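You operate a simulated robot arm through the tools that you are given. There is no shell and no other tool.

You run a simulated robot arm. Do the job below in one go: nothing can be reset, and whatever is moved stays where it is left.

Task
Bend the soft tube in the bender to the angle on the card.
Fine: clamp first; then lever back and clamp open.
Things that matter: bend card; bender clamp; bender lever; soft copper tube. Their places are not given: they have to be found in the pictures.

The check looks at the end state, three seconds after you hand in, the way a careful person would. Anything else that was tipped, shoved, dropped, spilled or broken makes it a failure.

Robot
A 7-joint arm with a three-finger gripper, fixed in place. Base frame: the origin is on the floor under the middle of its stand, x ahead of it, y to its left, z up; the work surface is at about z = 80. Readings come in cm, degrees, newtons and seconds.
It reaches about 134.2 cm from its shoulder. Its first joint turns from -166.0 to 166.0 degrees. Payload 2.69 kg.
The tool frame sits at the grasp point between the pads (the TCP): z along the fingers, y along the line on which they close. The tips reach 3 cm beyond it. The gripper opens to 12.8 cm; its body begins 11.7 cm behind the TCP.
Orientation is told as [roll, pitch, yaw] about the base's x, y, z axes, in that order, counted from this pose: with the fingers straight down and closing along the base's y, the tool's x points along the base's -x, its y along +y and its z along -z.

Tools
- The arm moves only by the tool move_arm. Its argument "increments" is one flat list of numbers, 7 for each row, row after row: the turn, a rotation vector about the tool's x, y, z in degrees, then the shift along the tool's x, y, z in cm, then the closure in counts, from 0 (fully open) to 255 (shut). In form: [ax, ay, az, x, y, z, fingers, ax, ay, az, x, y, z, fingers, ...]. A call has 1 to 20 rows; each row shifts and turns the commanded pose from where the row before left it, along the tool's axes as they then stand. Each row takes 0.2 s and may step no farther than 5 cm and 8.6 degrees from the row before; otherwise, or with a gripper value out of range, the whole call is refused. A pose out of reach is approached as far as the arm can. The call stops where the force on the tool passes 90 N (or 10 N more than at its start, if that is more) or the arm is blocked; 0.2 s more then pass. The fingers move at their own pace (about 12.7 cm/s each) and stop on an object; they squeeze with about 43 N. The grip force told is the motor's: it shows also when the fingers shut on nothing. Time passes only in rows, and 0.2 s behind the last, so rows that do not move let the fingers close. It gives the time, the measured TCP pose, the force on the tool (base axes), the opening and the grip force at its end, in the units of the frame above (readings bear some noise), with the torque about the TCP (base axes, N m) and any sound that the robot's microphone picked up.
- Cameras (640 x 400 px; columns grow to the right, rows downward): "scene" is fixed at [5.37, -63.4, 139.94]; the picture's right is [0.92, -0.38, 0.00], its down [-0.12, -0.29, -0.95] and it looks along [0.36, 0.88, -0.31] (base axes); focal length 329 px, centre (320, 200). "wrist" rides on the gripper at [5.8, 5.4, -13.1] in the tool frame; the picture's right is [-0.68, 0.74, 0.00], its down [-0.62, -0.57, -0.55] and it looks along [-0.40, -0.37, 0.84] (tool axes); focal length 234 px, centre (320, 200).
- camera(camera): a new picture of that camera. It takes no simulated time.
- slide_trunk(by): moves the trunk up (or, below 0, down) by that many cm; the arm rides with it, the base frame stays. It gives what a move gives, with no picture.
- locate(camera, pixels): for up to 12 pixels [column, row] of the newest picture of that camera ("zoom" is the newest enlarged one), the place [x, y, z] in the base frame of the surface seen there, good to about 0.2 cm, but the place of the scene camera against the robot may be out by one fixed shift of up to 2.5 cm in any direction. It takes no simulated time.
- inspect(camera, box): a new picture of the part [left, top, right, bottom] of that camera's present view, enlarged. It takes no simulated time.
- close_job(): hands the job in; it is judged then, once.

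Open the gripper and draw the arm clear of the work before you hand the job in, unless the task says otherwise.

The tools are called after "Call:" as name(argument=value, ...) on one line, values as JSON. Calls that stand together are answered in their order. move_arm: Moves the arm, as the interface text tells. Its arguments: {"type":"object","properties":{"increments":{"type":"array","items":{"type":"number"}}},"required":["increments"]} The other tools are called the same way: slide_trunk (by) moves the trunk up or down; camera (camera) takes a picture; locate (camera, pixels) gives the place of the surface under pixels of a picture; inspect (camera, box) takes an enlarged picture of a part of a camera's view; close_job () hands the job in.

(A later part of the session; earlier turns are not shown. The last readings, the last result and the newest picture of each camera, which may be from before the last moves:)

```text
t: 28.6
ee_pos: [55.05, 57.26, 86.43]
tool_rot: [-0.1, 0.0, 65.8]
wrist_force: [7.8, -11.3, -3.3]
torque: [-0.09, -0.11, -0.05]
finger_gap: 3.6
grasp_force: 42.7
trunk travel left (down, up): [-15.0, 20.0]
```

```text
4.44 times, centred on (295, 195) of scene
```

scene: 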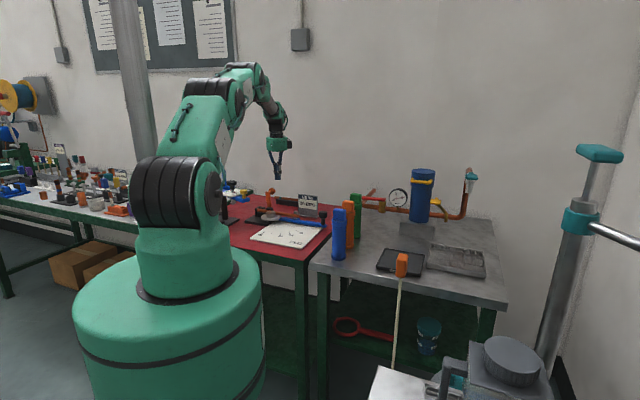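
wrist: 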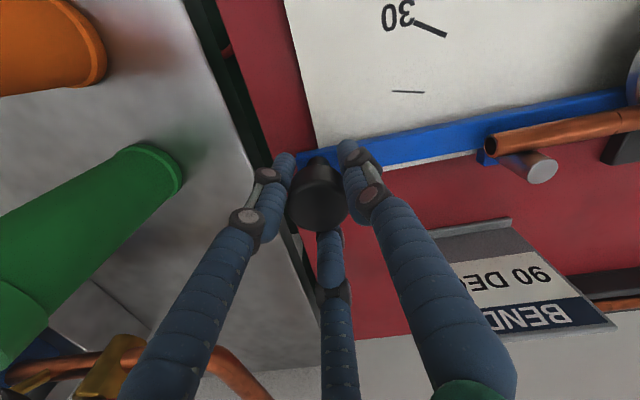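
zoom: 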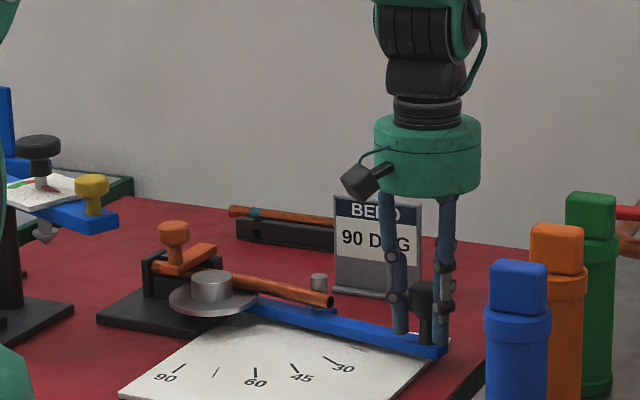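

A small outward radial pull (about 13 N) appears, so I check the knob in the grip and the lever angle with the wrist camera before going on.

Call:
camera(camera="wrist")

Call:
inspect(camera="scene", box=[250, 185, 330, 235])

```text
taken
```

wrist: 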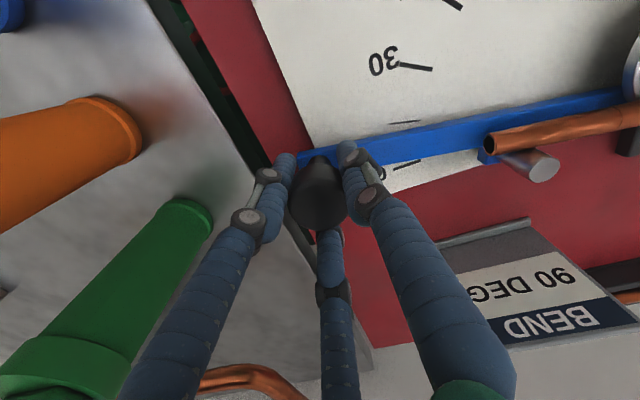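

```text
8.00 times, centred on (290, 210) of scene
```

zoom: 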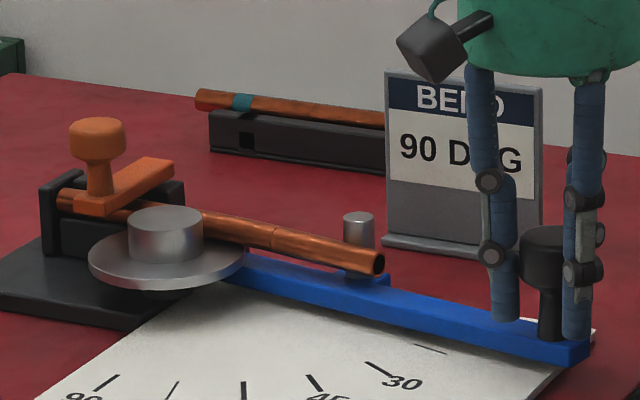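

The bar sits between the 0 and 15 ticks, as expected for about 9°. I locate points along the bar's two edges and the knob to check the pivot estimate.

Call:
inspect(camera="wrist", box=[280, 60, 640, 240])

```text
1.78 times, centred on (460, 150) of wrist
```

zoom: 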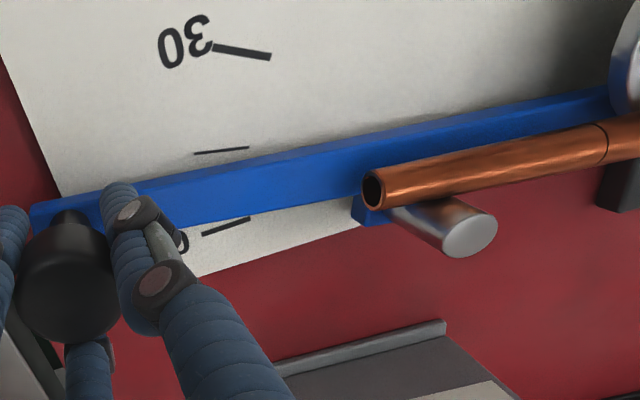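

Call:
locate(camera="zoom", pixels=[[200, 182], [300, 161], [400, 140], [500, 119], [590, 100], [200, 222], [270, 209], [340, 194], [50, 210], [460, 235], [390, 187], [590, 145]])

```text
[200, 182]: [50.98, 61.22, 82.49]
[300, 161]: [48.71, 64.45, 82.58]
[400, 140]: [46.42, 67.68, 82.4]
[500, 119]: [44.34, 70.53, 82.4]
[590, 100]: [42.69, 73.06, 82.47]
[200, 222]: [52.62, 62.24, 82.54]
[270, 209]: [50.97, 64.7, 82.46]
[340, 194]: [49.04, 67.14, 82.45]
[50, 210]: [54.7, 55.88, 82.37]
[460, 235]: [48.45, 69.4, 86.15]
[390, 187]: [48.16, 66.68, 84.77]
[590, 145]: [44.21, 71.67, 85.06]
```

Bar direction is now about −54.6°, i.e. ~10° of lever turn, and its centreline crosses the old one near (43, 74.3), matching the pivot. I continue with 3° rows with a slight outward bias to relieve the radial pull.

Call:
move_arm(increments=[0, 0, 3, 1.013, 0.51, 0, 255, 0, 0, 3, 1.013, 0.51, 0, 255, 0, 0, 3, 0.963, 0.596, 0, 255, 0, 0, 3, 0.963, 0.596, 0, 255, 0, 0, 0, 0, 0, 0, 255])

```text
t: 29.8
ee_pos: [51.15, 54.97, 86.47]
tool_rot: [0.0, 0.1, 53.7]
wrist_force: [-1.5, -2.9, -12.0]
torque: [0.13, -0.07, 0.21]
finger_gap: 3.59
grasp_force: 45.1
trunk travel left (down, up): [-15.0, 20.0]
```

Radial force is relieved (now about 2 N) at 21° of travel; a slight downward pull of 12 N shows, so I lower by 0.15 cm while continuing the arc.

Call:
move_arm(increments=[0, 0, 3, 0.963, 0.596, 0.1, 255, 0, 0, 3, 0.973, 0.58, 0.05, 255, 0, 0, 3, 0.963, 0.596, 0, 255, 0, 0, 3, 0.963, 0.596, 0, 255, 0, 0, 3, 0.963, 0.596, 0, 255, 0, 0, 3, 0.963, 0.596, 0, 255, 0, 0, 0, 0, 0, 0, 255])

Call:
inspect(camera="scene", box=[235, 150, 355, 240])

```text
t: 31.4
ee_pos: [44.54, 53.36, 86.49]
tool_rot: [0.1, -0.1, 35.8]
wrist_force: [2.3, -18.6, 19.1]
torque: [-0.03, -0.06, -0.22]
finger_gap: 3.56
grasp_force: 45.3
trunk travel left (down, up): [-15.0, 20.0]
```

```text
4.44 times, centred on (295, 195) of scene
```

zoom: 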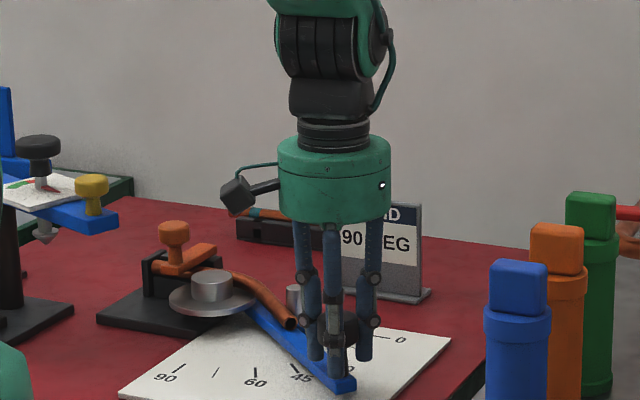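

At about 39° of travel the tube is bending well; outward pull is 19 N, so I add outward correction and go on to about 60°.

Call:
move_arm(increments=[0, 0, 3, 1.04, 0.466, -0.08, 255, 0, 0, 3, 1.013, 0.51, 0, 255, 0, 0, 3, 0.983, 0.56, 0, 255, 0, 0, 3, 0.983, 0.56, 0, 255, 0, 0, 3, 0.983, 0.56, 0, 255, 0, 0, 3, 0.983, 0.56, 0, 255, 0, 0, 3, 0.983, 0.56, 0, 255, 0, 0, 0, 0, 0, 0, 255])

Call:
inspect(camera="scene", box=[235, 150, 355, 240])

Call:
camera(camera="wrist")

```text
t: 33.2
ee_pos: [36.84, 53.84, 86.53]
tool_rot: [0.1, -0.1, 14.8]
wrist_force: [10.1, 33.8, 4.7]
torque: [0.25, -0.18, -0.29]
finger_gap: 3.6
grasp_force: 44.9
trunk travel left (down, up): [-15.0, 20.0]
```

```text
4.44 times, centred on (295, 195) of scene
```

zoom: 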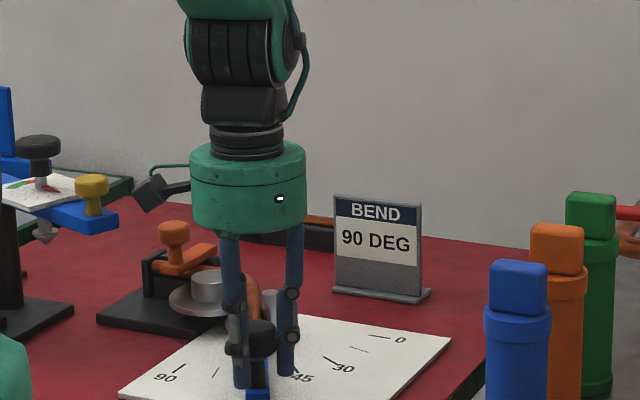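

```text
taken
```

wrist: 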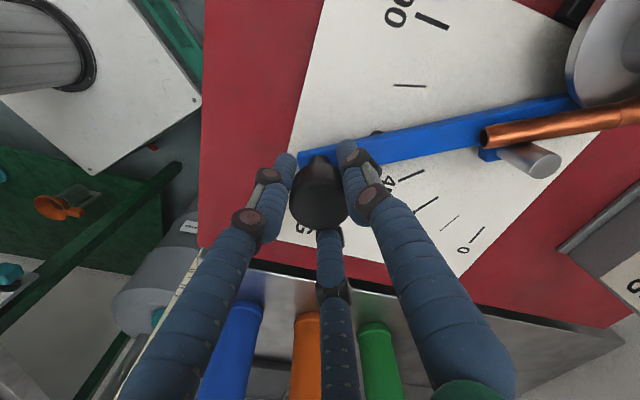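

The bar is over the 60 tick; now a 35 N inward force shows that I over-corrected outward. I go back in by 0.2 cm and continue to about 78°.

Call:
move_arm(increments=[0, 0, 3, 0.863, 0.769, 0, 255, 0, 0, 3, 0.963, 0.596, 0, 255, 0, 0, 3, 0.963, 0.596, 0, 255, 0, 0, 3, 0.963, 0.596, 0, 255, 0, 0, 3, 0.963, 0.596, 0, 255, 0, 0, 3, 0.963, 0.596, 0, 255, 0, 0, 0, 0, 0, 0, 255])

Call:
inspect(camera="scene", box=[215, 140, 335, 240])

Call:
inspect(camera="wrist", box=[280, 0, 640, 240])

```text
t: 34.8
ee_pos: [30.7, 56.65, 86.46]
tool_rot: [0.1, 0.0, -3.1]
wrist_force: [9.0, 14.3, 27.3]
torque: [0.12, -0.15, 0.1]
finger_gap: 3.59
grasp_force: 45.1
trunk travel left (down, up): [-15.0, 20.0]
```

```text
4.00 times, centred on (275, 190) of scene
```

zoom: 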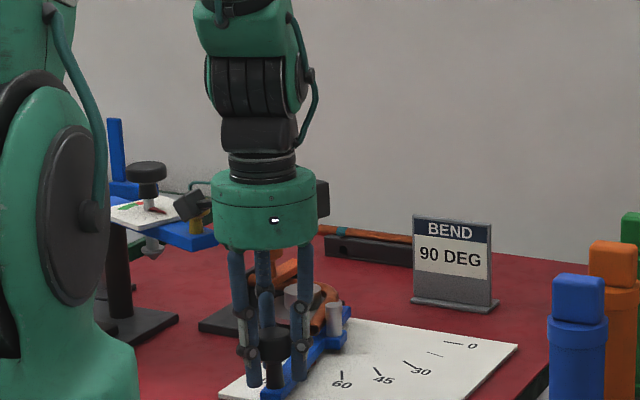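

```text
1.67 times, centred on (460, 120) of wrist
```

zoom: 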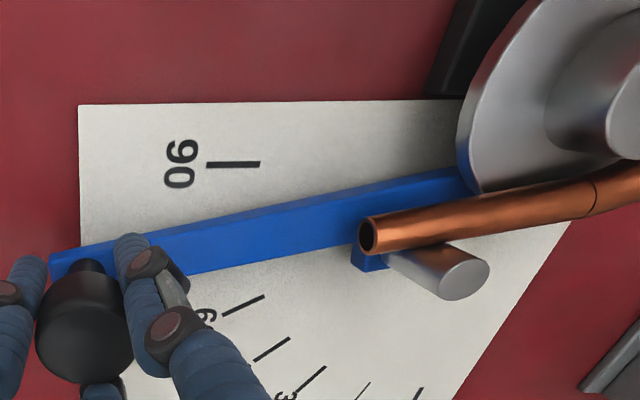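

The bar is between 75 and 90. I continue 9° more with a small inward and upward correction, then measure the bar direction exactly.

Call:
move_arm(increments=[0, 0, 3, 0.913, 0.682, -0.1, 255, 0, 0, 3, 0.963, 0.596, 0, 255, 0, 0, 3, 0.963, 0.596, 0, 255, 0, 0, 0, 0, 0, 0, 255])

Call:
camera(camera="wrist")

Call:
inspect(camera="wrist", box=[280, 0, 640, 240])

```text
t: 35.8
ee_pos: [27.98, 58.76, 86.4]
tool_rot: [-0.1, 0.0, -12.2]
wrist_force: [5.7, 5.1, 13.2]
torque: [-0.08, 0.0, -0.26]
finger_gap: 3.59
grasp_force: 44.7
trunk travel left (down, up): [-15.0, 20.0]
```

```text
taken
```

wrist: 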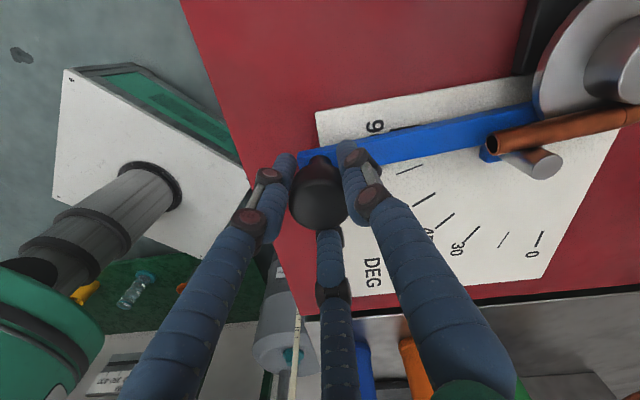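

```text
1.67 times, centred on (460, 120) of wrist
```

zoom: 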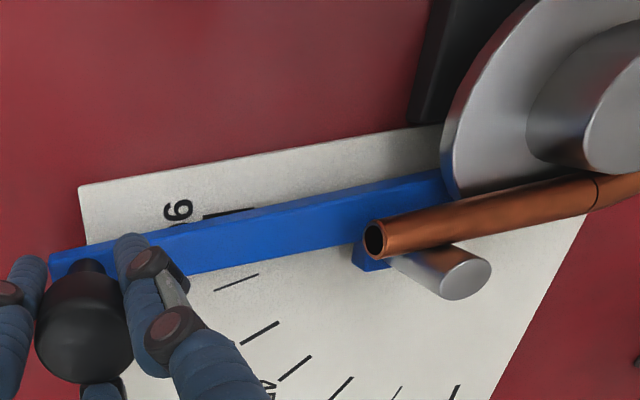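

I measure the bar's edges in this view to get the present lever angle.

Call:
locate(camera="zoom", pixels=[[200, 226], [250, 216], [300, 206], [350, 195], [400, 184], [435, 176], [200, 268], [250, 258], [300, 247], [345, 237], [380, 245], [590, 193]])

Call:
locate(camera="zoom", pixels=[[210, 216], [250, 210], [215, 290], [258, 275], [240, 345], [278, 323], [280, 380], [310, 356], [600, 190], [400, 232], [500, 212], [450, 285]])

```text
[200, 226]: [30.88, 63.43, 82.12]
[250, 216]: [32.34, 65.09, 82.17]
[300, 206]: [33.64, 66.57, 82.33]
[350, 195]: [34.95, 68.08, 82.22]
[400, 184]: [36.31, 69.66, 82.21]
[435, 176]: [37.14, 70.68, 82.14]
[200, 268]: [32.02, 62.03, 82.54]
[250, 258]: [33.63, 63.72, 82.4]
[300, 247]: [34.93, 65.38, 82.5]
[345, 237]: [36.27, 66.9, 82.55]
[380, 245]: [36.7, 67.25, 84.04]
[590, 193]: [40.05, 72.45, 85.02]
```

```text
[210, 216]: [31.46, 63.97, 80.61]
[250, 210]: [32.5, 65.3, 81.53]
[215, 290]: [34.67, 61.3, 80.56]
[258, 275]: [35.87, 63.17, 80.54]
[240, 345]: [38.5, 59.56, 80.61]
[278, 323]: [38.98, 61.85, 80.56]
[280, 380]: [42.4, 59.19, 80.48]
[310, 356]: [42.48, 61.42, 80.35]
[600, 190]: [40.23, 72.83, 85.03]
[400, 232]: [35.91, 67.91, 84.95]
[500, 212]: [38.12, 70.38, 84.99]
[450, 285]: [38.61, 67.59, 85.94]
```

The lever reads about 86.7° and the tube follows (about 87°). I advance 3.3° more to the 90 mark, hold, then measure again.

Call:
move_arm(increments=[0, 0, 1.65, 0.533, 0.321, 0, 255, 0, 0, 1.65, 0.533, 0.321, 0, 255, 0, 0, 0, 0, 0, 0, 255, 0, 0, 0, 0, 0, 0, 255])

Call:
inspect(camera="wrist", box=[280, 0, 640, 240])

```text
t: 36.8
ee_pos: [27.14, 59.43, 86.57]
tool_rot: [-0.2, 0.0, -15.4]
wrist_force: [-9.1, -8.4, 9.2]
torque: [-0.14, 0.12, 0.04]
finger_gap: 3.59
grasp_force: 44.9
trunk travel left (down, up): [-15.0, 20.0]
```

```text
1.67 times, centred on (460, 120) of wrist
```

zoom: 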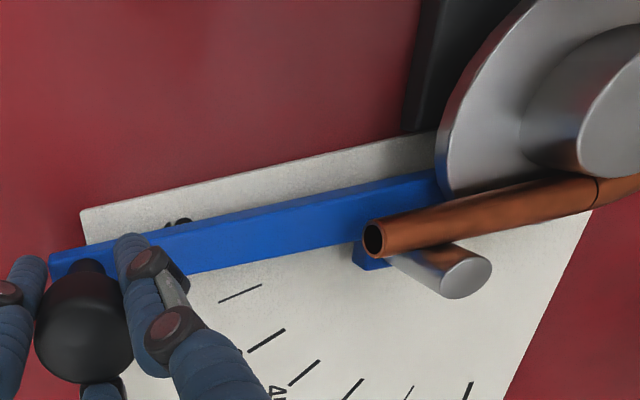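

Call:
locate(camera="zoom", pixels=[[200, 226], [250, 216], [300, 206], [350, 195], [400, 184], [430, 177], [200, 268], [250, 258], [300, 247], [345, 237], [400, 232], [590, 195]])

Call:
locate(camera="zoom", pixels=[[385, 222], [430, 214], [470, 206], [510, 198], [550, 190], [400, 246], [450, 236], [500, 226], [550, 213], [585, 205], [420, 228], [560, 202]])

```text
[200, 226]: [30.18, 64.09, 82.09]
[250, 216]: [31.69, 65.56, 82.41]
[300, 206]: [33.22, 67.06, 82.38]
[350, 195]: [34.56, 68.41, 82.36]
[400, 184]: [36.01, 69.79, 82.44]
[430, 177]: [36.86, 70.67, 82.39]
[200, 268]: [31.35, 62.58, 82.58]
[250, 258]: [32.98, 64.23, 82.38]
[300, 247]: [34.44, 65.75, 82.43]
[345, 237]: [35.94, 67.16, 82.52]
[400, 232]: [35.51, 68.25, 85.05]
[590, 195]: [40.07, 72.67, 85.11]
```

```text
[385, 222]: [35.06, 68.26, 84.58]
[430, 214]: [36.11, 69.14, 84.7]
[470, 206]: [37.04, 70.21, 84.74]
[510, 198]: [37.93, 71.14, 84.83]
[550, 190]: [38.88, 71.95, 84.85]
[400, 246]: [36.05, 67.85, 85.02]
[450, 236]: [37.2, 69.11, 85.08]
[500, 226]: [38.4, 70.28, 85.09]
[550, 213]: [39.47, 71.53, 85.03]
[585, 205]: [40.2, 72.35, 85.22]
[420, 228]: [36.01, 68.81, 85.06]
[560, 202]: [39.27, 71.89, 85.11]
```

The lever now reads about 90.5–91° and the tube lies along it. I back the lever off by 12° to see how much the tube springs back.

Call:
move_arm(increments=[0, 0, -3, -0.993, -0.544, 0, 255, 0, 0, -3, -0.993, -0.544, 0, 255, 0, 0, -3, -0.993, -0.544, 0, 255, 0, 0, -3, -0.993, -0.544, 0, 255, 0, 0, 0, 0, 0, 0, 255])

Call:
camera(camera="wrist")

Call:
inspect(camera="wrist", box=[400, 0, 640, 200])

```text
t: 38.0
ee_pos: [30.64, 56.72, 86.4]
tool_rot: [-0.1, 0.0, -3.4]
wrist_force: [-8.5, -13.2, -9.2]
torque: [0.21, 0.02, -0.06]
finger_gap: 3.58
grasp_force: 45.1
trunk travel left (down, up): [-15.0, 20.0]
```

```text
taken
```

wrist: 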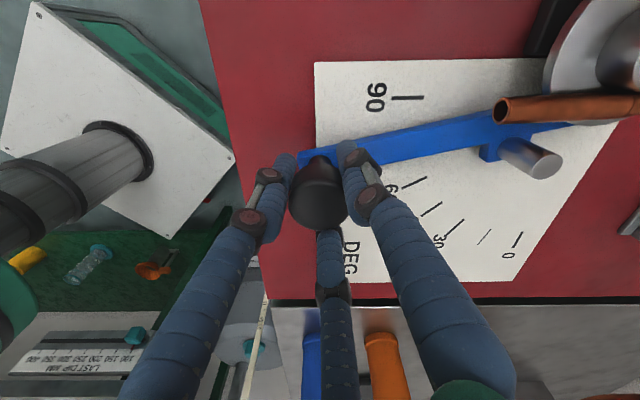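

```text
2.00 times, centred on (520, 100) of wrist
```

zoom: 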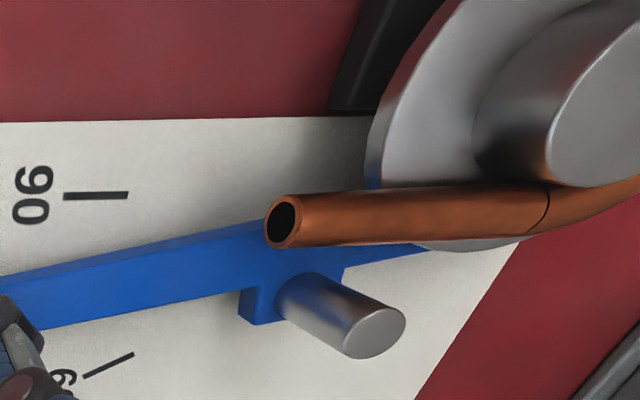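

The tube stayed bent when the roller left it. I measure its direction along the upper edge, midline and lower edge.

Call:
locate(camera="zoom", pixels=[[310, 221], [365, 218], [420, 215], [475, 213], [530, 210], [310, 202], [420, 196], [530, 191], [310, 241], [420, 235], [530, 229], [285, 220]])

Call:
locate(camera="zoom", pixels=[[30, 272], [130, 251], [230, 230], [60, 322], [150, 304], [240, 285], [70, 196], [128, 195], [85, 377], [133, 353]])

```text
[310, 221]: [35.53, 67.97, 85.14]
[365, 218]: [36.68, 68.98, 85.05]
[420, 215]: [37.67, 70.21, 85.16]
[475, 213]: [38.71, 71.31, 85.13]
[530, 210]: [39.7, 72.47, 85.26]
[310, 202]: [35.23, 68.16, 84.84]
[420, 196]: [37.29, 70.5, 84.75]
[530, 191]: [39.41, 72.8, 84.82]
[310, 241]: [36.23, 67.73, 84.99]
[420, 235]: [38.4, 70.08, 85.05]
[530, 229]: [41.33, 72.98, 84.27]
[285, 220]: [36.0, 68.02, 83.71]
```

```text
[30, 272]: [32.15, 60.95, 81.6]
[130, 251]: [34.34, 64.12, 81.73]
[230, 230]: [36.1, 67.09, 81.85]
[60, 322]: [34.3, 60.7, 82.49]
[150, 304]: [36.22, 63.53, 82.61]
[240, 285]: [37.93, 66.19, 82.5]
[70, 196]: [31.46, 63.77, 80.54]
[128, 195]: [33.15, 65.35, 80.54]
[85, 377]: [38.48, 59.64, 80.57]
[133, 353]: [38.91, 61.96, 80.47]
```

After release the tube points along about −132.6°, i.e. roughly 88.2° of bend while the lever had been at ~90.8°: it springs back about 2.5°. I return the lever and go about 1.8° further than before.

Call:
move_arm(increments=[0, 0, 3, 0.963, 0.596, 0, 255, 0, 0, 3, 0.963, 0.596, 0, 255, 0, 0, 3, 0.963, 0.596, 0, 255, 0, 0, 3, 0.963, 0.596, 0, 255, 0, 0, 1.8, 0.581, 0.352, 0, 255, 0, 0, 0, 0, 0, 0, 255, 0, 0, 0, 0, 0, 0, 255])

Call:
inspect(camera="wrist", box=[280, 0, 640, 240])

```text
t: 39.6
ee_pos: [26.45, 60.1, 86.51]
tool_rot: [-0.2, 0.0, -17.2]
wrist_force: [-13.0, -15.4, -30.3]
torque: [0.17, -0.07, -0.13]
finger_gap: 3.59
grasp_force: 44.9
trunk travel left (down, up): [-15.0, 20.0]
```

```text
1.67 times, centred on (460, 120) of wrist
```

zoom: 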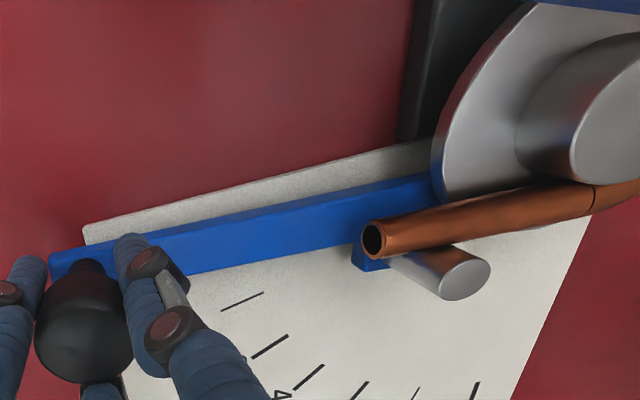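

The bar now covers the 90 label (slightly past it). I back off 12° again (easing down 0.15 cm to relax the vertical pull) and measure the tube.

Call:
move_arm(increments=[0, 0, -3, -0.993, -0.544, 0.1, 255, 0, 0, -3, -0.993, -0.544, 0.05, 255, 0, 0, -3, -0.993, -0.544, 0, 255, 0, 0, -3, -0.993, -0.544, 0, 255, 0, 0, -2, -0.66, -0.368, 0, 255, 0, 0, 0, 0, 0, 0, 255])

Call:
inspect(camera="wrist", box=[400, 0, 640, 200])

```text
t: 41.0
ee_pos: [30.56, 56.79, 86.55]
tool_rot: [0.2, -0.1, -3.2]
wrist_force: [-15.6, -23.9, 5.9]
torque: [-0.19, 0.05, 0.17]
finger_gap: 3.59
grasp_force: 45.3
trunk travel left (down, up): [-15.0, 20.0]
```

```text
2.00 times, centred on (520, 100) of wrist
```

zoom: 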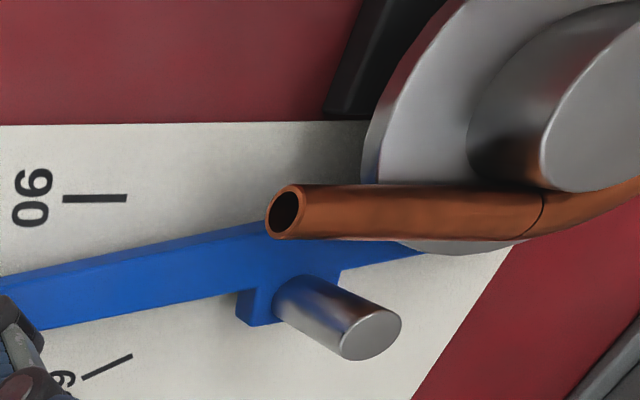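

Call:
locate(camera="zoom", pixels=[[315, 212], [365, 212], [420, 212], [475, 212], [525, 212], [315, 194], [420, 194], [525, 196], [315, 230], [420, 230], [500, 230], [365, 220]])

Call:
locate(camera="zoom", pixels=[[340, 205], [380, 205], [440, 205], [490, 205], [520, 205], [340, 222], [400, 222], [460, 222], [510, 222], [450, 212], [330, 216], [505, 216]])

```text
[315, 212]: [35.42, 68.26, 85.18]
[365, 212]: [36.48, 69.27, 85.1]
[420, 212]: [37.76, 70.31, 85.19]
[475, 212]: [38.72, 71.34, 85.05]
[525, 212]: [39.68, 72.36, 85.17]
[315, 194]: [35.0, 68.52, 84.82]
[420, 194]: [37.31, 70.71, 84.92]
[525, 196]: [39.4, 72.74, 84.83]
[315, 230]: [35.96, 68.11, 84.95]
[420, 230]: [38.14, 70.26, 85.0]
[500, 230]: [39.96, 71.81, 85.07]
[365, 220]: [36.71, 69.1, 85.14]
```

```text
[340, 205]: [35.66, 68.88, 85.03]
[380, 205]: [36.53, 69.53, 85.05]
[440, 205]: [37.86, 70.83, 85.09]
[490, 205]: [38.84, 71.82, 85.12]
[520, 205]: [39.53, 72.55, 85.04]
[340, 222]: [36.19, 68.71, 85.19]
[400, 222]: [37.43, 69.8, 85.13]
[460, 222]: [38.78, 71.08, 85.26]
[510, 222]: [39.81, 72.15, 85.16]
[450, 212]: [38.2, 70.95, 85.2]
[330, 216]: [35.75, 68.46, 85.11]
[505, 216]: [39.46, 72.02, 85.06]
```

In the picture the tube turned by 3.5–4.5° relative to the last check, so it should now be at or slightly above 90°. No more bending; I swing the lever back in 4° rows and will measure from a clear view afterwards.

Call:
move_arm(increments=[0, 0, -4, -1.254, -0.844, 0, 255, 0, 0, -4, -1.33, -0.714, 0, 255, 0, 0, -4, -1.33, -0.714, 0, 255, 0, 0, -4, -1.33, -0.714, 0, 255, 0, 0, -4, -1.33, -0.714, 0, 255, 0, 0, 0, 0, 0, 0, 255])

```text
t: 42.4
ee_pos: [37.49, 53.74, 86.51]
tool_rot: [0.1, -0.1, 16.8]
wrist_force: [0.5, -2.9, 16.5]
torque: [0.15, -0.02, -0.15]
finger_gap: 3.59
grasp_force: 45.4
trunk travel left (down, up): [-15.0, 20.0]
```

Forces are low. I continue the return by another 24°, easing slightly inward and up.

Call:
move_arm(increments=[0, 0, -4, -1.355, -0.671, -0.1, 255, 0, 0, -4, -1.355, -0.671, 0, 255, 0, 0, -4, -1.355, -0.671, 0, 255, 0, 0, -4, -1.355, -0.671, 0, 255, 0, 0, -4, -1.33, -0.714, 0, 255, 0, 0, -4, -1.33, -0.714, 0, 255, 0, 0, 0, 0, 0, 0, 255])

```text
t: 44.0
ee_pos: [46.5, 53.65, 86.49]
tool_rot: [-0.1, -0.2, 40.8]
wrist_force: [2.8, -11.2, 18.6]
torque: [-0.2, 0.26, 0.15]
finger_gap: 3.59
grasp_force: 45.1
trunk travel left (down, up): [-15.0, 20.0]
```

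I continue another 16° on the nominal arc.

Call:
move_arm(increments=[0, 0, -4, -1.33, -0.714, -0.1, 255, 0, 0, -4, -1.33, -0.714, 0, 255, 0, 0, -4, -1.33, -0.714, 0, 255, 0, 0, -4, -1.33, -0.714, 0, 255, 0, 0, 0, 0, 0, 0, 255])

Call:
inspect(camera="scene", box=[235, 150, 355, 240])

```text
t: 45.2
ee_pos: [52.26, 55.34, 86.33]
tool_rot: [0.0, 0.1, 56.8]
wrist_force: [4.3, -9.2, 4.3]
torque: [-0.05, 0.06, 0.04]
finger_gap: 3.6
grasp_force: 45.0
trunk travel left (down, up): [-15.0, 20.0]
```

```text
4.44 times, centred on (295, 195) of scene
```

zoom: 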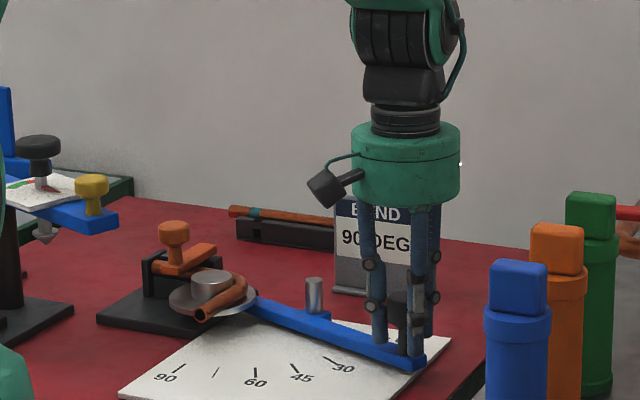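

The bent tube stands clear at the die. I bring the lever the last 18° back to zero, checking for a stop.

Call:
move_arm(increments=[0, 0, -4, -1.33, -0.714, 0, 255, 0, 0, -4, -1.33, -0.714, 0, 255, 0, 0, -4, -1.355, -0.671, 0, 255, 0, 0, -4, -1.355, -0.671, 0, 255, 0, 0, -2, -0.68, -0.33, 0, 255, 0, 0, 0, 0, 0, 0, 255])

Call:
camera(camera="wrist")

Call:
inspect(camera="scene", box=[235, 150, 355, 240])

```text
t: 46.6
ee_pos: [57.77, 59.53, 86.49]
tool_rot: [0.1, 0.1, 74.8]
wrist_force: [20.2, -20.5, -14.4]
torque: [0.06, -0.24, 0.28]
finger_gap: 3.57
grasp_force: 45.2
trunk travel left (down, up): [-15.0, 20.0]
```

```text
taken
```

wrist: 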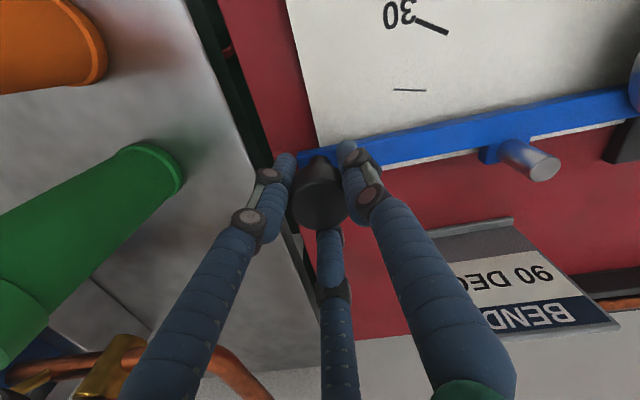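

```text
4.44 times, centred on (295, 195) of scene
```

zoom: 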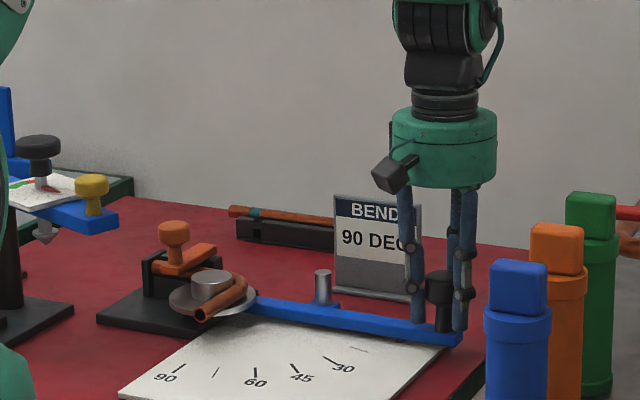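

The view matches the starting grip picture (15 tick at (408,90), bar in the same place), so the lever is back at zero. I open the fingers and rise straight up.

Call:
move_arm(increments=[0, 0, 0, 0, 0, 0, 200, 0, 0, 0, 0, 0, 0, 100, 0, 0, 0, 0, 0, 0, 0, 0, 0, 0, 0, 0, 0, 0, 0, 0, 0, 0, 0, -3, 0, 0, 0, 0, 0, 0, -4, 0, 0, 0, 0, 0, 0, -4, 0, 0, 0, 0, 0, 0, -4, 0, 0, 0, 0, 0, 0, -4, 0, 0, 0, 0, 0, 0, 0, 0])

Call:
camera(camera="wrist")

Call:
inspect(camera="scene", box=[235, 175, 335, 235])

```text
t: 48.8
ee_pos: [57.76, 59.55, 105.71]
tool_rot: [0.1, 0.0, 74.8]
wrist_force: [-0.3, -1.1, 1.0]
torque: [0.0, -0.03, -0.02]
finger_gap: 12.8
grasp_force: 0.0
trunk travel left (down, up): [-15.0, 20.0]
```

```text
taken
```

wrist: 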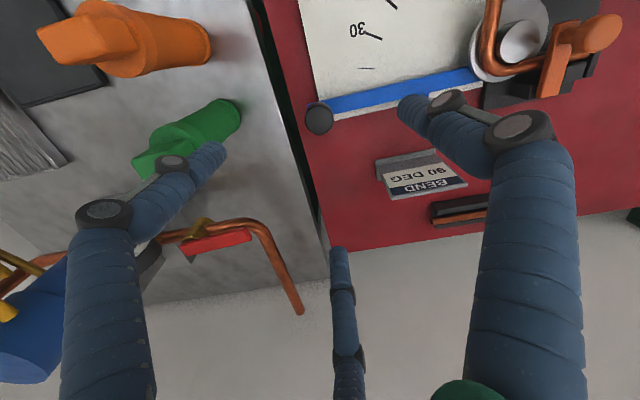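

```text
6.40 times, centred on (285, 205) of scene
```

zoom: 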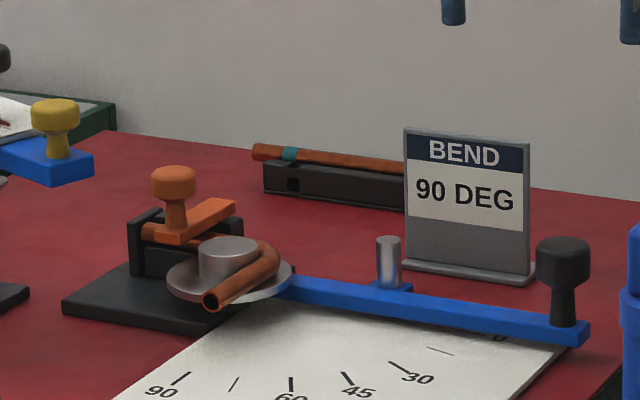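

The lever is back at zero and the tube is bent around the die. I turn to about yaw −83 in place (the direction that will suit the clamp ball), then move to look at the bend from the far side.

Call:
move_arm(increments=[0, 0, 8.3, 0, 0, 0, 0, 0, 0, 8.3, 0, 0, 0, 0, 0, 0, 8.3, 0, 0, 0, 0, 0, 0, 8.3, 0, 0, 0, 0, 0, 0, 8.3, 0, 0, 0, 0, 0, 0, 8.3, 0, 0, 0, 0, 0, 0, 8.3, 0, 0, 0, 0, 0, 0, 8.3, 0, 0, 0, 0, 0, 0, 8.3, 0, 0, 0, 0, 0, 0, 8.3, 0, 0, 0, 0, 0, 0, 8.3, 0, 0, 0, 0, 0, 0, 8.3, 0, 0, 0, 0, 0, 0, 8.3, 0, 0, 0, 0, 0, 0, 8.3, 0, 0, 0, 0, 0, 0, 8.3, 0, 0, 0, 0, 0, 0, 8.3, 0, 0, 0, 0, 0, 0, 8.3, 0, 0, 0, 0, 0, 0, 8.3, 0, 0, 0, 0, 0, 0, 8.3, 0, 0, 0, 0, 0, 0, 0, 0, 0, 0, 0])

```text
t: 53.0
ee_pos: [57.63, 59.76, 105.75]
tool_rot: [0.0, 0.1, -83.0]
wrist_force: [-0.2, 0.2, -0.4]
torque: [-0.02, 0.01, 0.0]
finger_gap: 12.79
grasp_force: 0.1
trunk travel left (down, up): [-15.0, 20.0]
```

I move over (47.6, 85, 107) for the view of the bend and the clamp.

Call:
move_arm(increments=[0, 0, 0, 4.37, -1.14, -0.2, 0, 0, 0, 0, 4.37, -1.14, -0.2, 0, 0, 0, 0, 4.37, -1.14, -0.2, 0, 0, 0, 0, 4.37, -1.14, -0.2, 0, 0, 0, 0, 4.37, -1.14, -0.2, 0, 0, 0, 0, 4.37, -1.14, -0.2, 0, 0, 0, 0, 0, 0, 0, 0])

Call:
camera(camera="wrist")

Call:
inspect(camera="wrist", box=[240, 100, 400, 260])

```text
t: 54.6
ee_pos: [47.71, 84.91, 107.05]
tool_rot: [0.0, -0.1, -82.9]
wrist_force: [-0.2, 1.0, -0.8]
torque: [-0.05, -0.08, 0.0]
finger_gap: 12.78
grasp_force: 0.0
trunk travel left (down, up): [-15.0, 20.0]
```

```text
taken
```

wrist: 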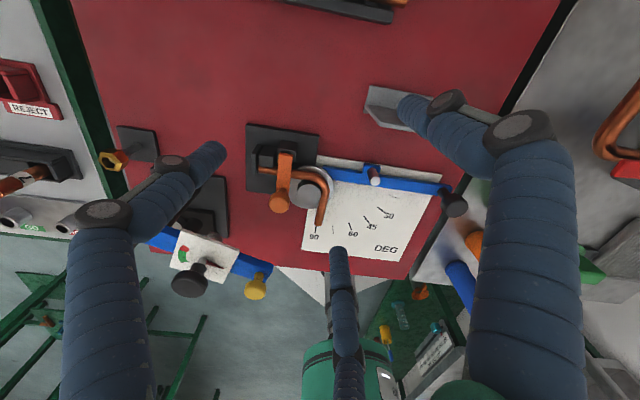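

```text
2.50 times, centred on (320, 180) of wrist
```

zoom: 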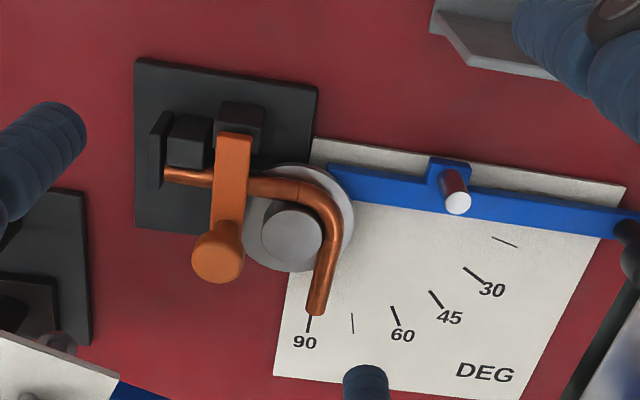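

The free leg points right at the 90 tick. I enlarge further and locate points along both legs to compute the bend.

Call:
inspect(camera="wrist", box=[250, 150, 340, 240])

```text
4.44 times, centred on (295, 195) of wrist
```

zoom: 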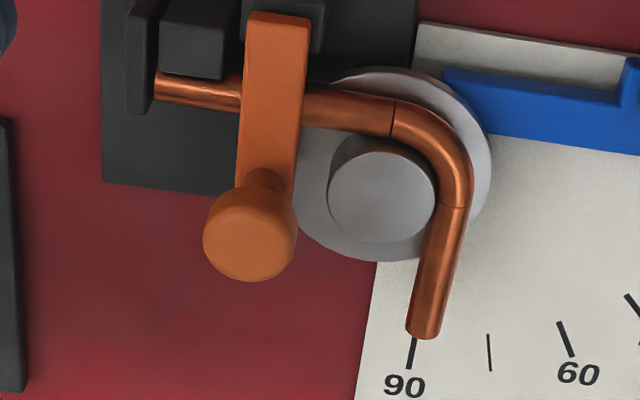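

Call:
locate(camera="zoom", pixels=[[165, 86], [200, 91], [232, 96], [312, 107], [350, 112], [385, 118], [454, 212], [446, 243], [438, 274], [430, 305], [425, 325], [440, 266]])

Call:
locate(camera="zoom", pixels=[[446, 212], [438, 243], [430, 274], [422, 305], [417, 325], [463, 212], [455, 243], [447, 274], [439, 305], [434, 325], [410, 345], [408, 368]])

Call:
locate(camera="zoom", pixels=[[450, 90], [500, 96], [550, 102], [600, 109], [500, 134], [550, 140], [600, 147], [630, 151], [450, 127], [250, 270], [250, 245], [275, 40]])

```text
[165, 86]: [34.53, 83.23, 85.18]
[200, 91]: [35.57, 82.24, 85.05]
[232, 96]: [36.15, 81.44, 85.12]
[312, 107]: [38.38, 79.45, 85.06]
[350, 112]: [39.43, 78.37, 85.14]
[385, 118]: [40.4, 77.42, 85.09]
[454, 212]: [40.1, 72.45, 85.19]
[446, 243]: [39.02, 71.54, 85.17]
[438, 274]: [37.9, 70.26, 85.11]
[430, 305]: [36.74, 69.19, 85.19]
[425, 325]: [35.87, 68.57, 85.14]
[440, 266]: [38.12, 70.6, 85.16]
```

```text
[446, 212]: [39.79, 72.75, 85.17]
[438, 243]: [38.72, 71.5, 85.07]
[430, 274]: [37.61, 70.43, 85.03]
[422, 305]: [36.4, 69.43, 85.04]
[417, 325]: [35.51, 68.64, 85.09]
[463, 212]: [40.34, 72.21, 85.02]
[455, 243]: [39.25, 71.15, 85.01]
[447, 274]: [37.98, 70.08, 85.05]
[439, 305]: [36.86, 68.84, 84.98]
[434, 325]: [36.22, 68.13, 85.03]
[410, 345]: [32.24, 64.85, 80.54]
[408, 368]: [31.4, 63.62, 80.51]
```

```text
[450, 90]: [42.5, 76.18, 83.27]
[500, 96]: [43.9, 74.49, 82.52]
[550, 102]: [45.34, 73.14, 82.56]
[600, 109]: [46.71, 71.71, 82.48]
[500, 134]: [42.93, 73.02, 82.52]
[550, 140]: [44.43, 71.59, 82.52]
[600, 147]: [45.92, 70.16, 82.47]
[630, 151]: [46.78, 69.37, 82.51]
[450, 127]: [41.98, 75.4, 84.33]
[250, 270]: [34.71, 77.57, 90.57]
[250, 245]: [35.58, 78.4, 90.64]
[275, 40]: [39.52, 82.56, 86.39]
```

The estimate is about 91±1°. For a finer reading I enlarge each leg separately.

Call:
inspect(camera="wrist", box=[296, 190, 346, 228])

Call:
inspect(camera="wrist", box=[256, 155, 316, 193])

```text
10.53 times, centred on (321, 209) of wrist
```

zoom: 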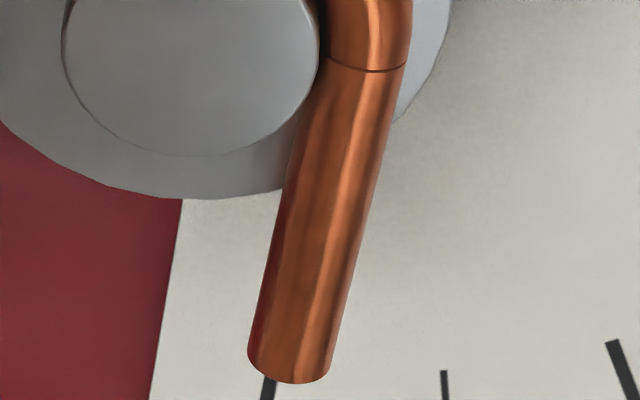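

```text
10.53 times, centred on (286, 174) of wrist
```

zoom: 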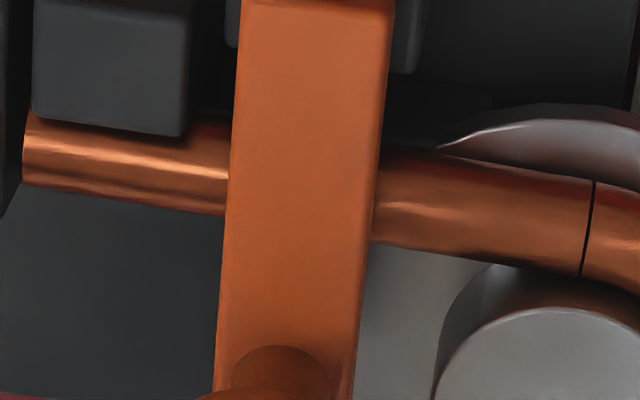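

The bend reads about 91° (clamped leg −45°, free leg about −136.5°), which is on the 90 mark. Next I open the clamp: I move above the ball knob (about (35.4, 78.3), top z 90.6) with the fingers half open.

Call:
move_arm(increments=[0, 0, 0, -1.68, -4.34, 0, 115, 0, 0, 0, -1.68, -4.34, 0, 115, 0, 0, 0, -1.68, -4.34, 0, 115, 0, 0, 0, 0, 0, 3, 115, 0, 0, 0, 0, 0, 3.5, 115, 0, 0, 0, 0, 0, 3.0, 115, 0, 0, 0, 0, 0, 0, 115])

Call:
camera(camera="wrist")

Call:
inspect(camera="scene", box=[225, 140, 325, 230])

```text
t: 56.2
ee_pos: [35.31, 78.09, 97.26]
tool_rot: [-0.1, 0.0, -82.8]
wrist_force: [-0.1, -0.6, 0.5]
torque: [-0.03, 0.0, 0.0]
finger_gap: 7.02
grasp_force: 0.1
trunk travel left (down, up): [-15.0, 20.0]
```

```text
taken
```

wrist: 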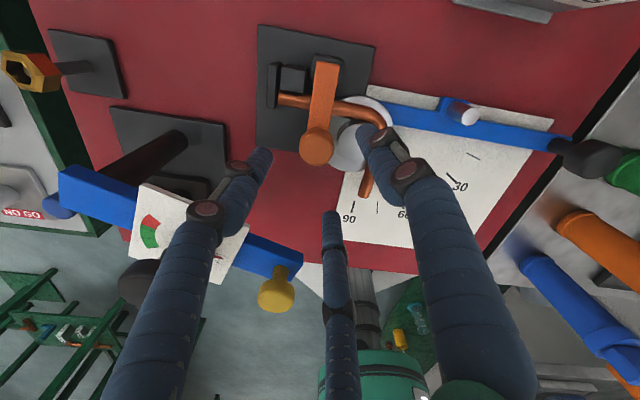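

```text
4.44 times, centred on (275, 185) of scene
```

zoom: 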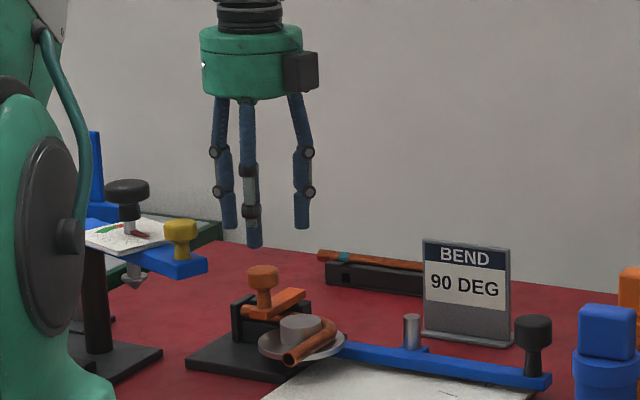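

The knob top should project at about (319,153) if centred; it appears near (317,150). I enlarge to fine-tune.

Call:
inspect(camera="wrist", box=[285, 115, 355, 185])

Call:
locate(camera="wrist", pixels=[[317, 150], [308, 150], [326, 150], [317, 142], [317, 158], [322, 100], [316, 128], [234, 235], [280, 255], [275, 285]])

```text
5.71 times, centred on (320, 150) of wrist
```

zoom: 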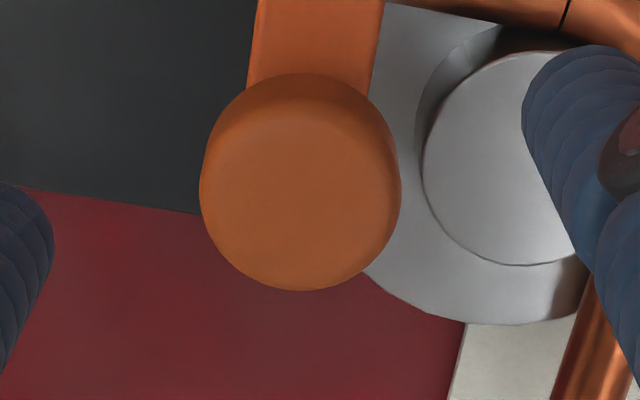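

```text
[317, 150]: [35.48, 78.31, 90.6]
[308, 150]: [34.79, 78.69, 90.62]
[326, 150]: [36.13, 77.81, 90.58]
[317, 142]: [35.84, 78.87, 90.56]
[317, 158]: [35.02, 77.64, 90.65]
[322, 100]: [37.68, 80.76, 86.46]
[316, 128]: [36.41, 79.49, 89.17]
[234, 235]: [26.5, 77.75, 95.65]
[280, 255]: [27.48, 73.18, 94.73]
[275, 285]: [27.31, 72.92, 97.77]
```

The knob top centre is at about (35.5, 78.37, 90.6), diameter about 3.1 cm. I correct by 0.3 cm, go down to z≈90.1 and close on the knob.

Call:
move_arm(increments=[0, 0, 0, 0.25, 0.22, 0, 115, 0, 0, 0, 0, 0, 3, 115, 0, 0, 0, 0, 0, 2.5, 115, 0, 0, 0, 0, 0, 1.65, 115, 0, 0, 0, 0, 0, 0, 160, 0, 0, 0, 0, 0, 0, 200, 0, 0, 0, 0, 0, 0, 230, 0, 0, 0, 0, 0, 0, 230, 0, 0, 0, 0, 0, 0, 230])

Call:
inspect(camera="scene", box=[225, 140, 325, 230])

```text
t: 58.2
ee_pos: [35.29, 78.41, 90.2]
tool_rot: [0.0, 0.0, -82.9]
wrist_force: [-3.9, -4.8, 1.7]
torque: [-0.13, 0.12, 0.03]
finger_gap: 3.12
grasp_force: 14.5
trunk travel left (down, up): [-15.0, 20.0]
```

```text
4.44 times, centred on (275, 185) of scene
```

zoom: 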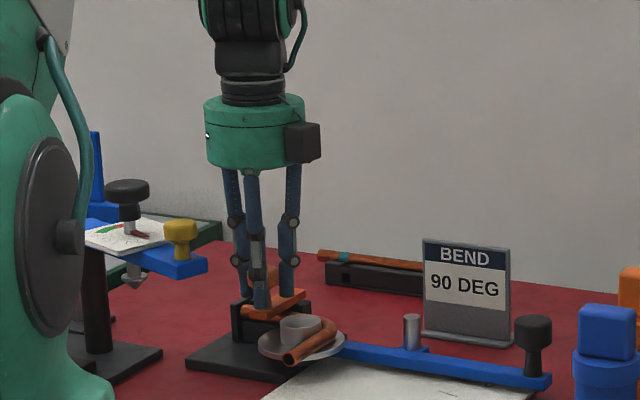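

The grip holds at 3.1 cm. I lift the handle by rotating the tool with it about its hinge (near n=86.6, z=86), 4 rows of 5° first.

Call:
move_arm(increments=[3.94, -3.075, 0, 0.24, 0.307, -0.524, 230, 3.94, -3.075, 0, 0.24, 0.307, -0.524, 230, 3.94, -3.075, 0, 0.24, 0.307, -0.524, 230, 3.94, -3.075, 0, 0.24, 0.307, -0.524, 230, 0, 0, 0, 0, 0, 0, 230])

Call:
inspect(camera="scene", box=[225, 140, 325, 230])

```text
t: 59.4
ee_pos: [36.79, 79.74, 92.07]
tool_rot: [-16.0, -12.1, -81.2]
wrist_force: [-12.9, -0.4, 7.1]
torque: [0.0, 0.21, -0.17]
finger_gap: 3.14
grasp_force: 13.7
trunk travel left (down, up): [-15.0, 20.0]
```

```text
4.44 times, centred on (275, 185) of scene
```

zoom: 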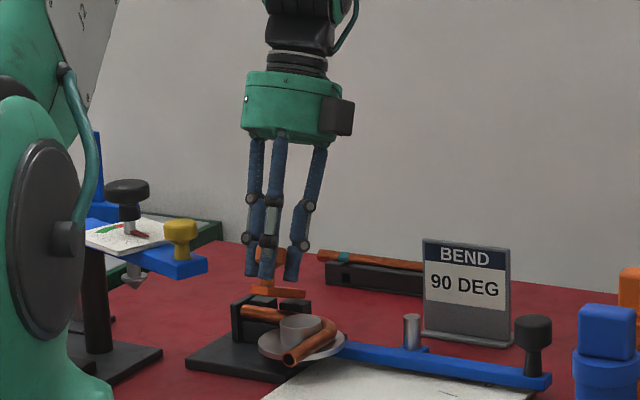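

The handle is rising with the gripper and forces are small. I continue another 20°.

Call:
move_arm(increments=[3.94, -3.075, 0, 0.24, 0.307, -0.524, 230, 3.94, -3.075, 0, 0.24, 0.307, -0.524, 230, 3.94, -3.075, 0, 0.24, 0.307, -0.524, 230, 3.94, -3.075, 0, 0.24, 0.307, -0.524, 230, 0, 0, 0, 0, 0, 0, 230])

Call:
inspect(camera="scene", box=[225, 120, 345, 230])

```text
t: 60.6
ee_pos: [38.37, 81.42, 93.1]
tool_rot: [-33.4, -23.4, -75.8]
wrist_force: [-9.5, 5.1, 8.9]
torque: [0.26, 0.26, -0.25]
finger_gap: 3.07
grasp_force: 20.7
trunk travel left (down, up): [-15.0, 20.0]
```

```text
3.64 times, centred on (285, 175) of scene
```

zoom: 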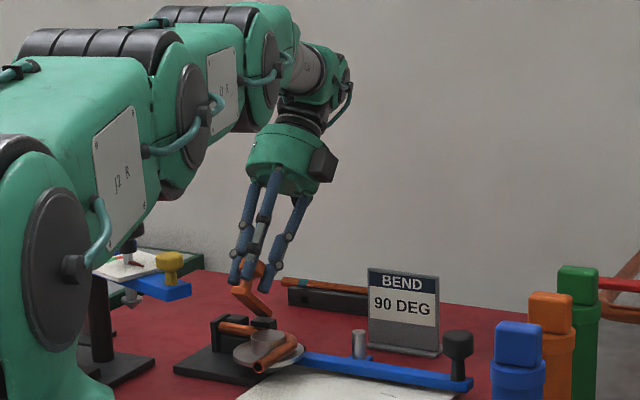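

The handle is at about 40°, following well. I check the whole scene for arm clearance before continuing.

Call:
camera(camera="scene")

Call:
camera(camera="wrist")

```text
taken
```

scene: 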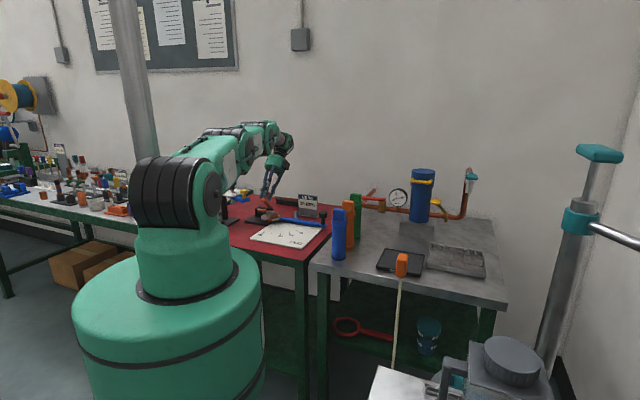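

```text
taken
```

wrist: 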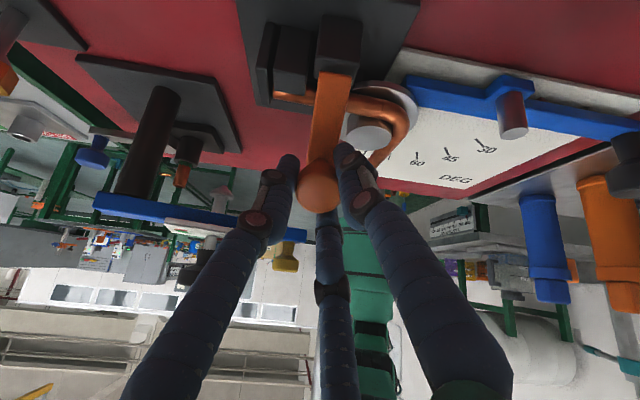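

Arm clearance looks fine, but rather than tilting further I release here: open to 7 cm, back straight out along the tool axis by 10 cm, then untilt to vertical.

Call:
move_arm(increments=[0, 0, 0, 0, 0, 0, 115, 0, 0, 0, 0, 0, 0, 115, 0, 0, 0, 0, 0, 0, 115, 0, 0, 0, 0, 0, -2, 115, 0, 0, 0, 0, 0, -4, 115, 0, 0, 0, 0, 0, -4, 115, -6.3, 4.92, 0, 0, 0, 0, 115, -6.3, 4.92, 0, 0, 0, 0, 115, -6.3, 4.92, 0, 0, 0, 0, 115, -6.3, 4.92, 0, 0, 0, 0, 115, -6.3, 4.92, 0, 0, 0, 0, 115, 0, 0, 0, 0, 0, 0, 115])

Call:
inspect(camera="scene", box=[225, 120, 345, 230])

Call:
camera(camera="wrist")

```text
t: 63.2
ee_pos: [39.06, 81.54, 95.28]
tool_rot: [0.1, 0.0, -82.9]
wrist_force: [-0.3, 0.5, 0.3]
torque: [0.01, -0.04, 0.01]
finger_gap: 7.03
grasp_force: 0.0
out of reach, approached as far as the arm can: row 4, 5, 6
trunk travel left (down, up): [-15.0, 20.0]
```

```text
3.64 times, centred on (285, 175) of scene
```

zoom: 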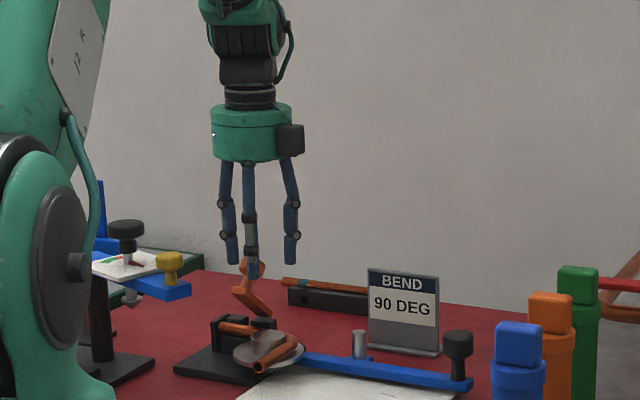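

```text
taken
```

wrist: 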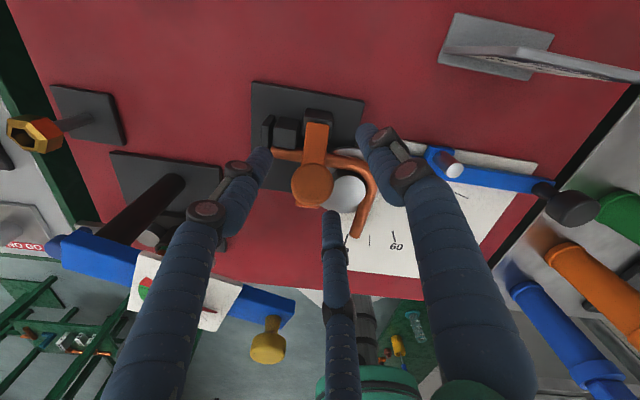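

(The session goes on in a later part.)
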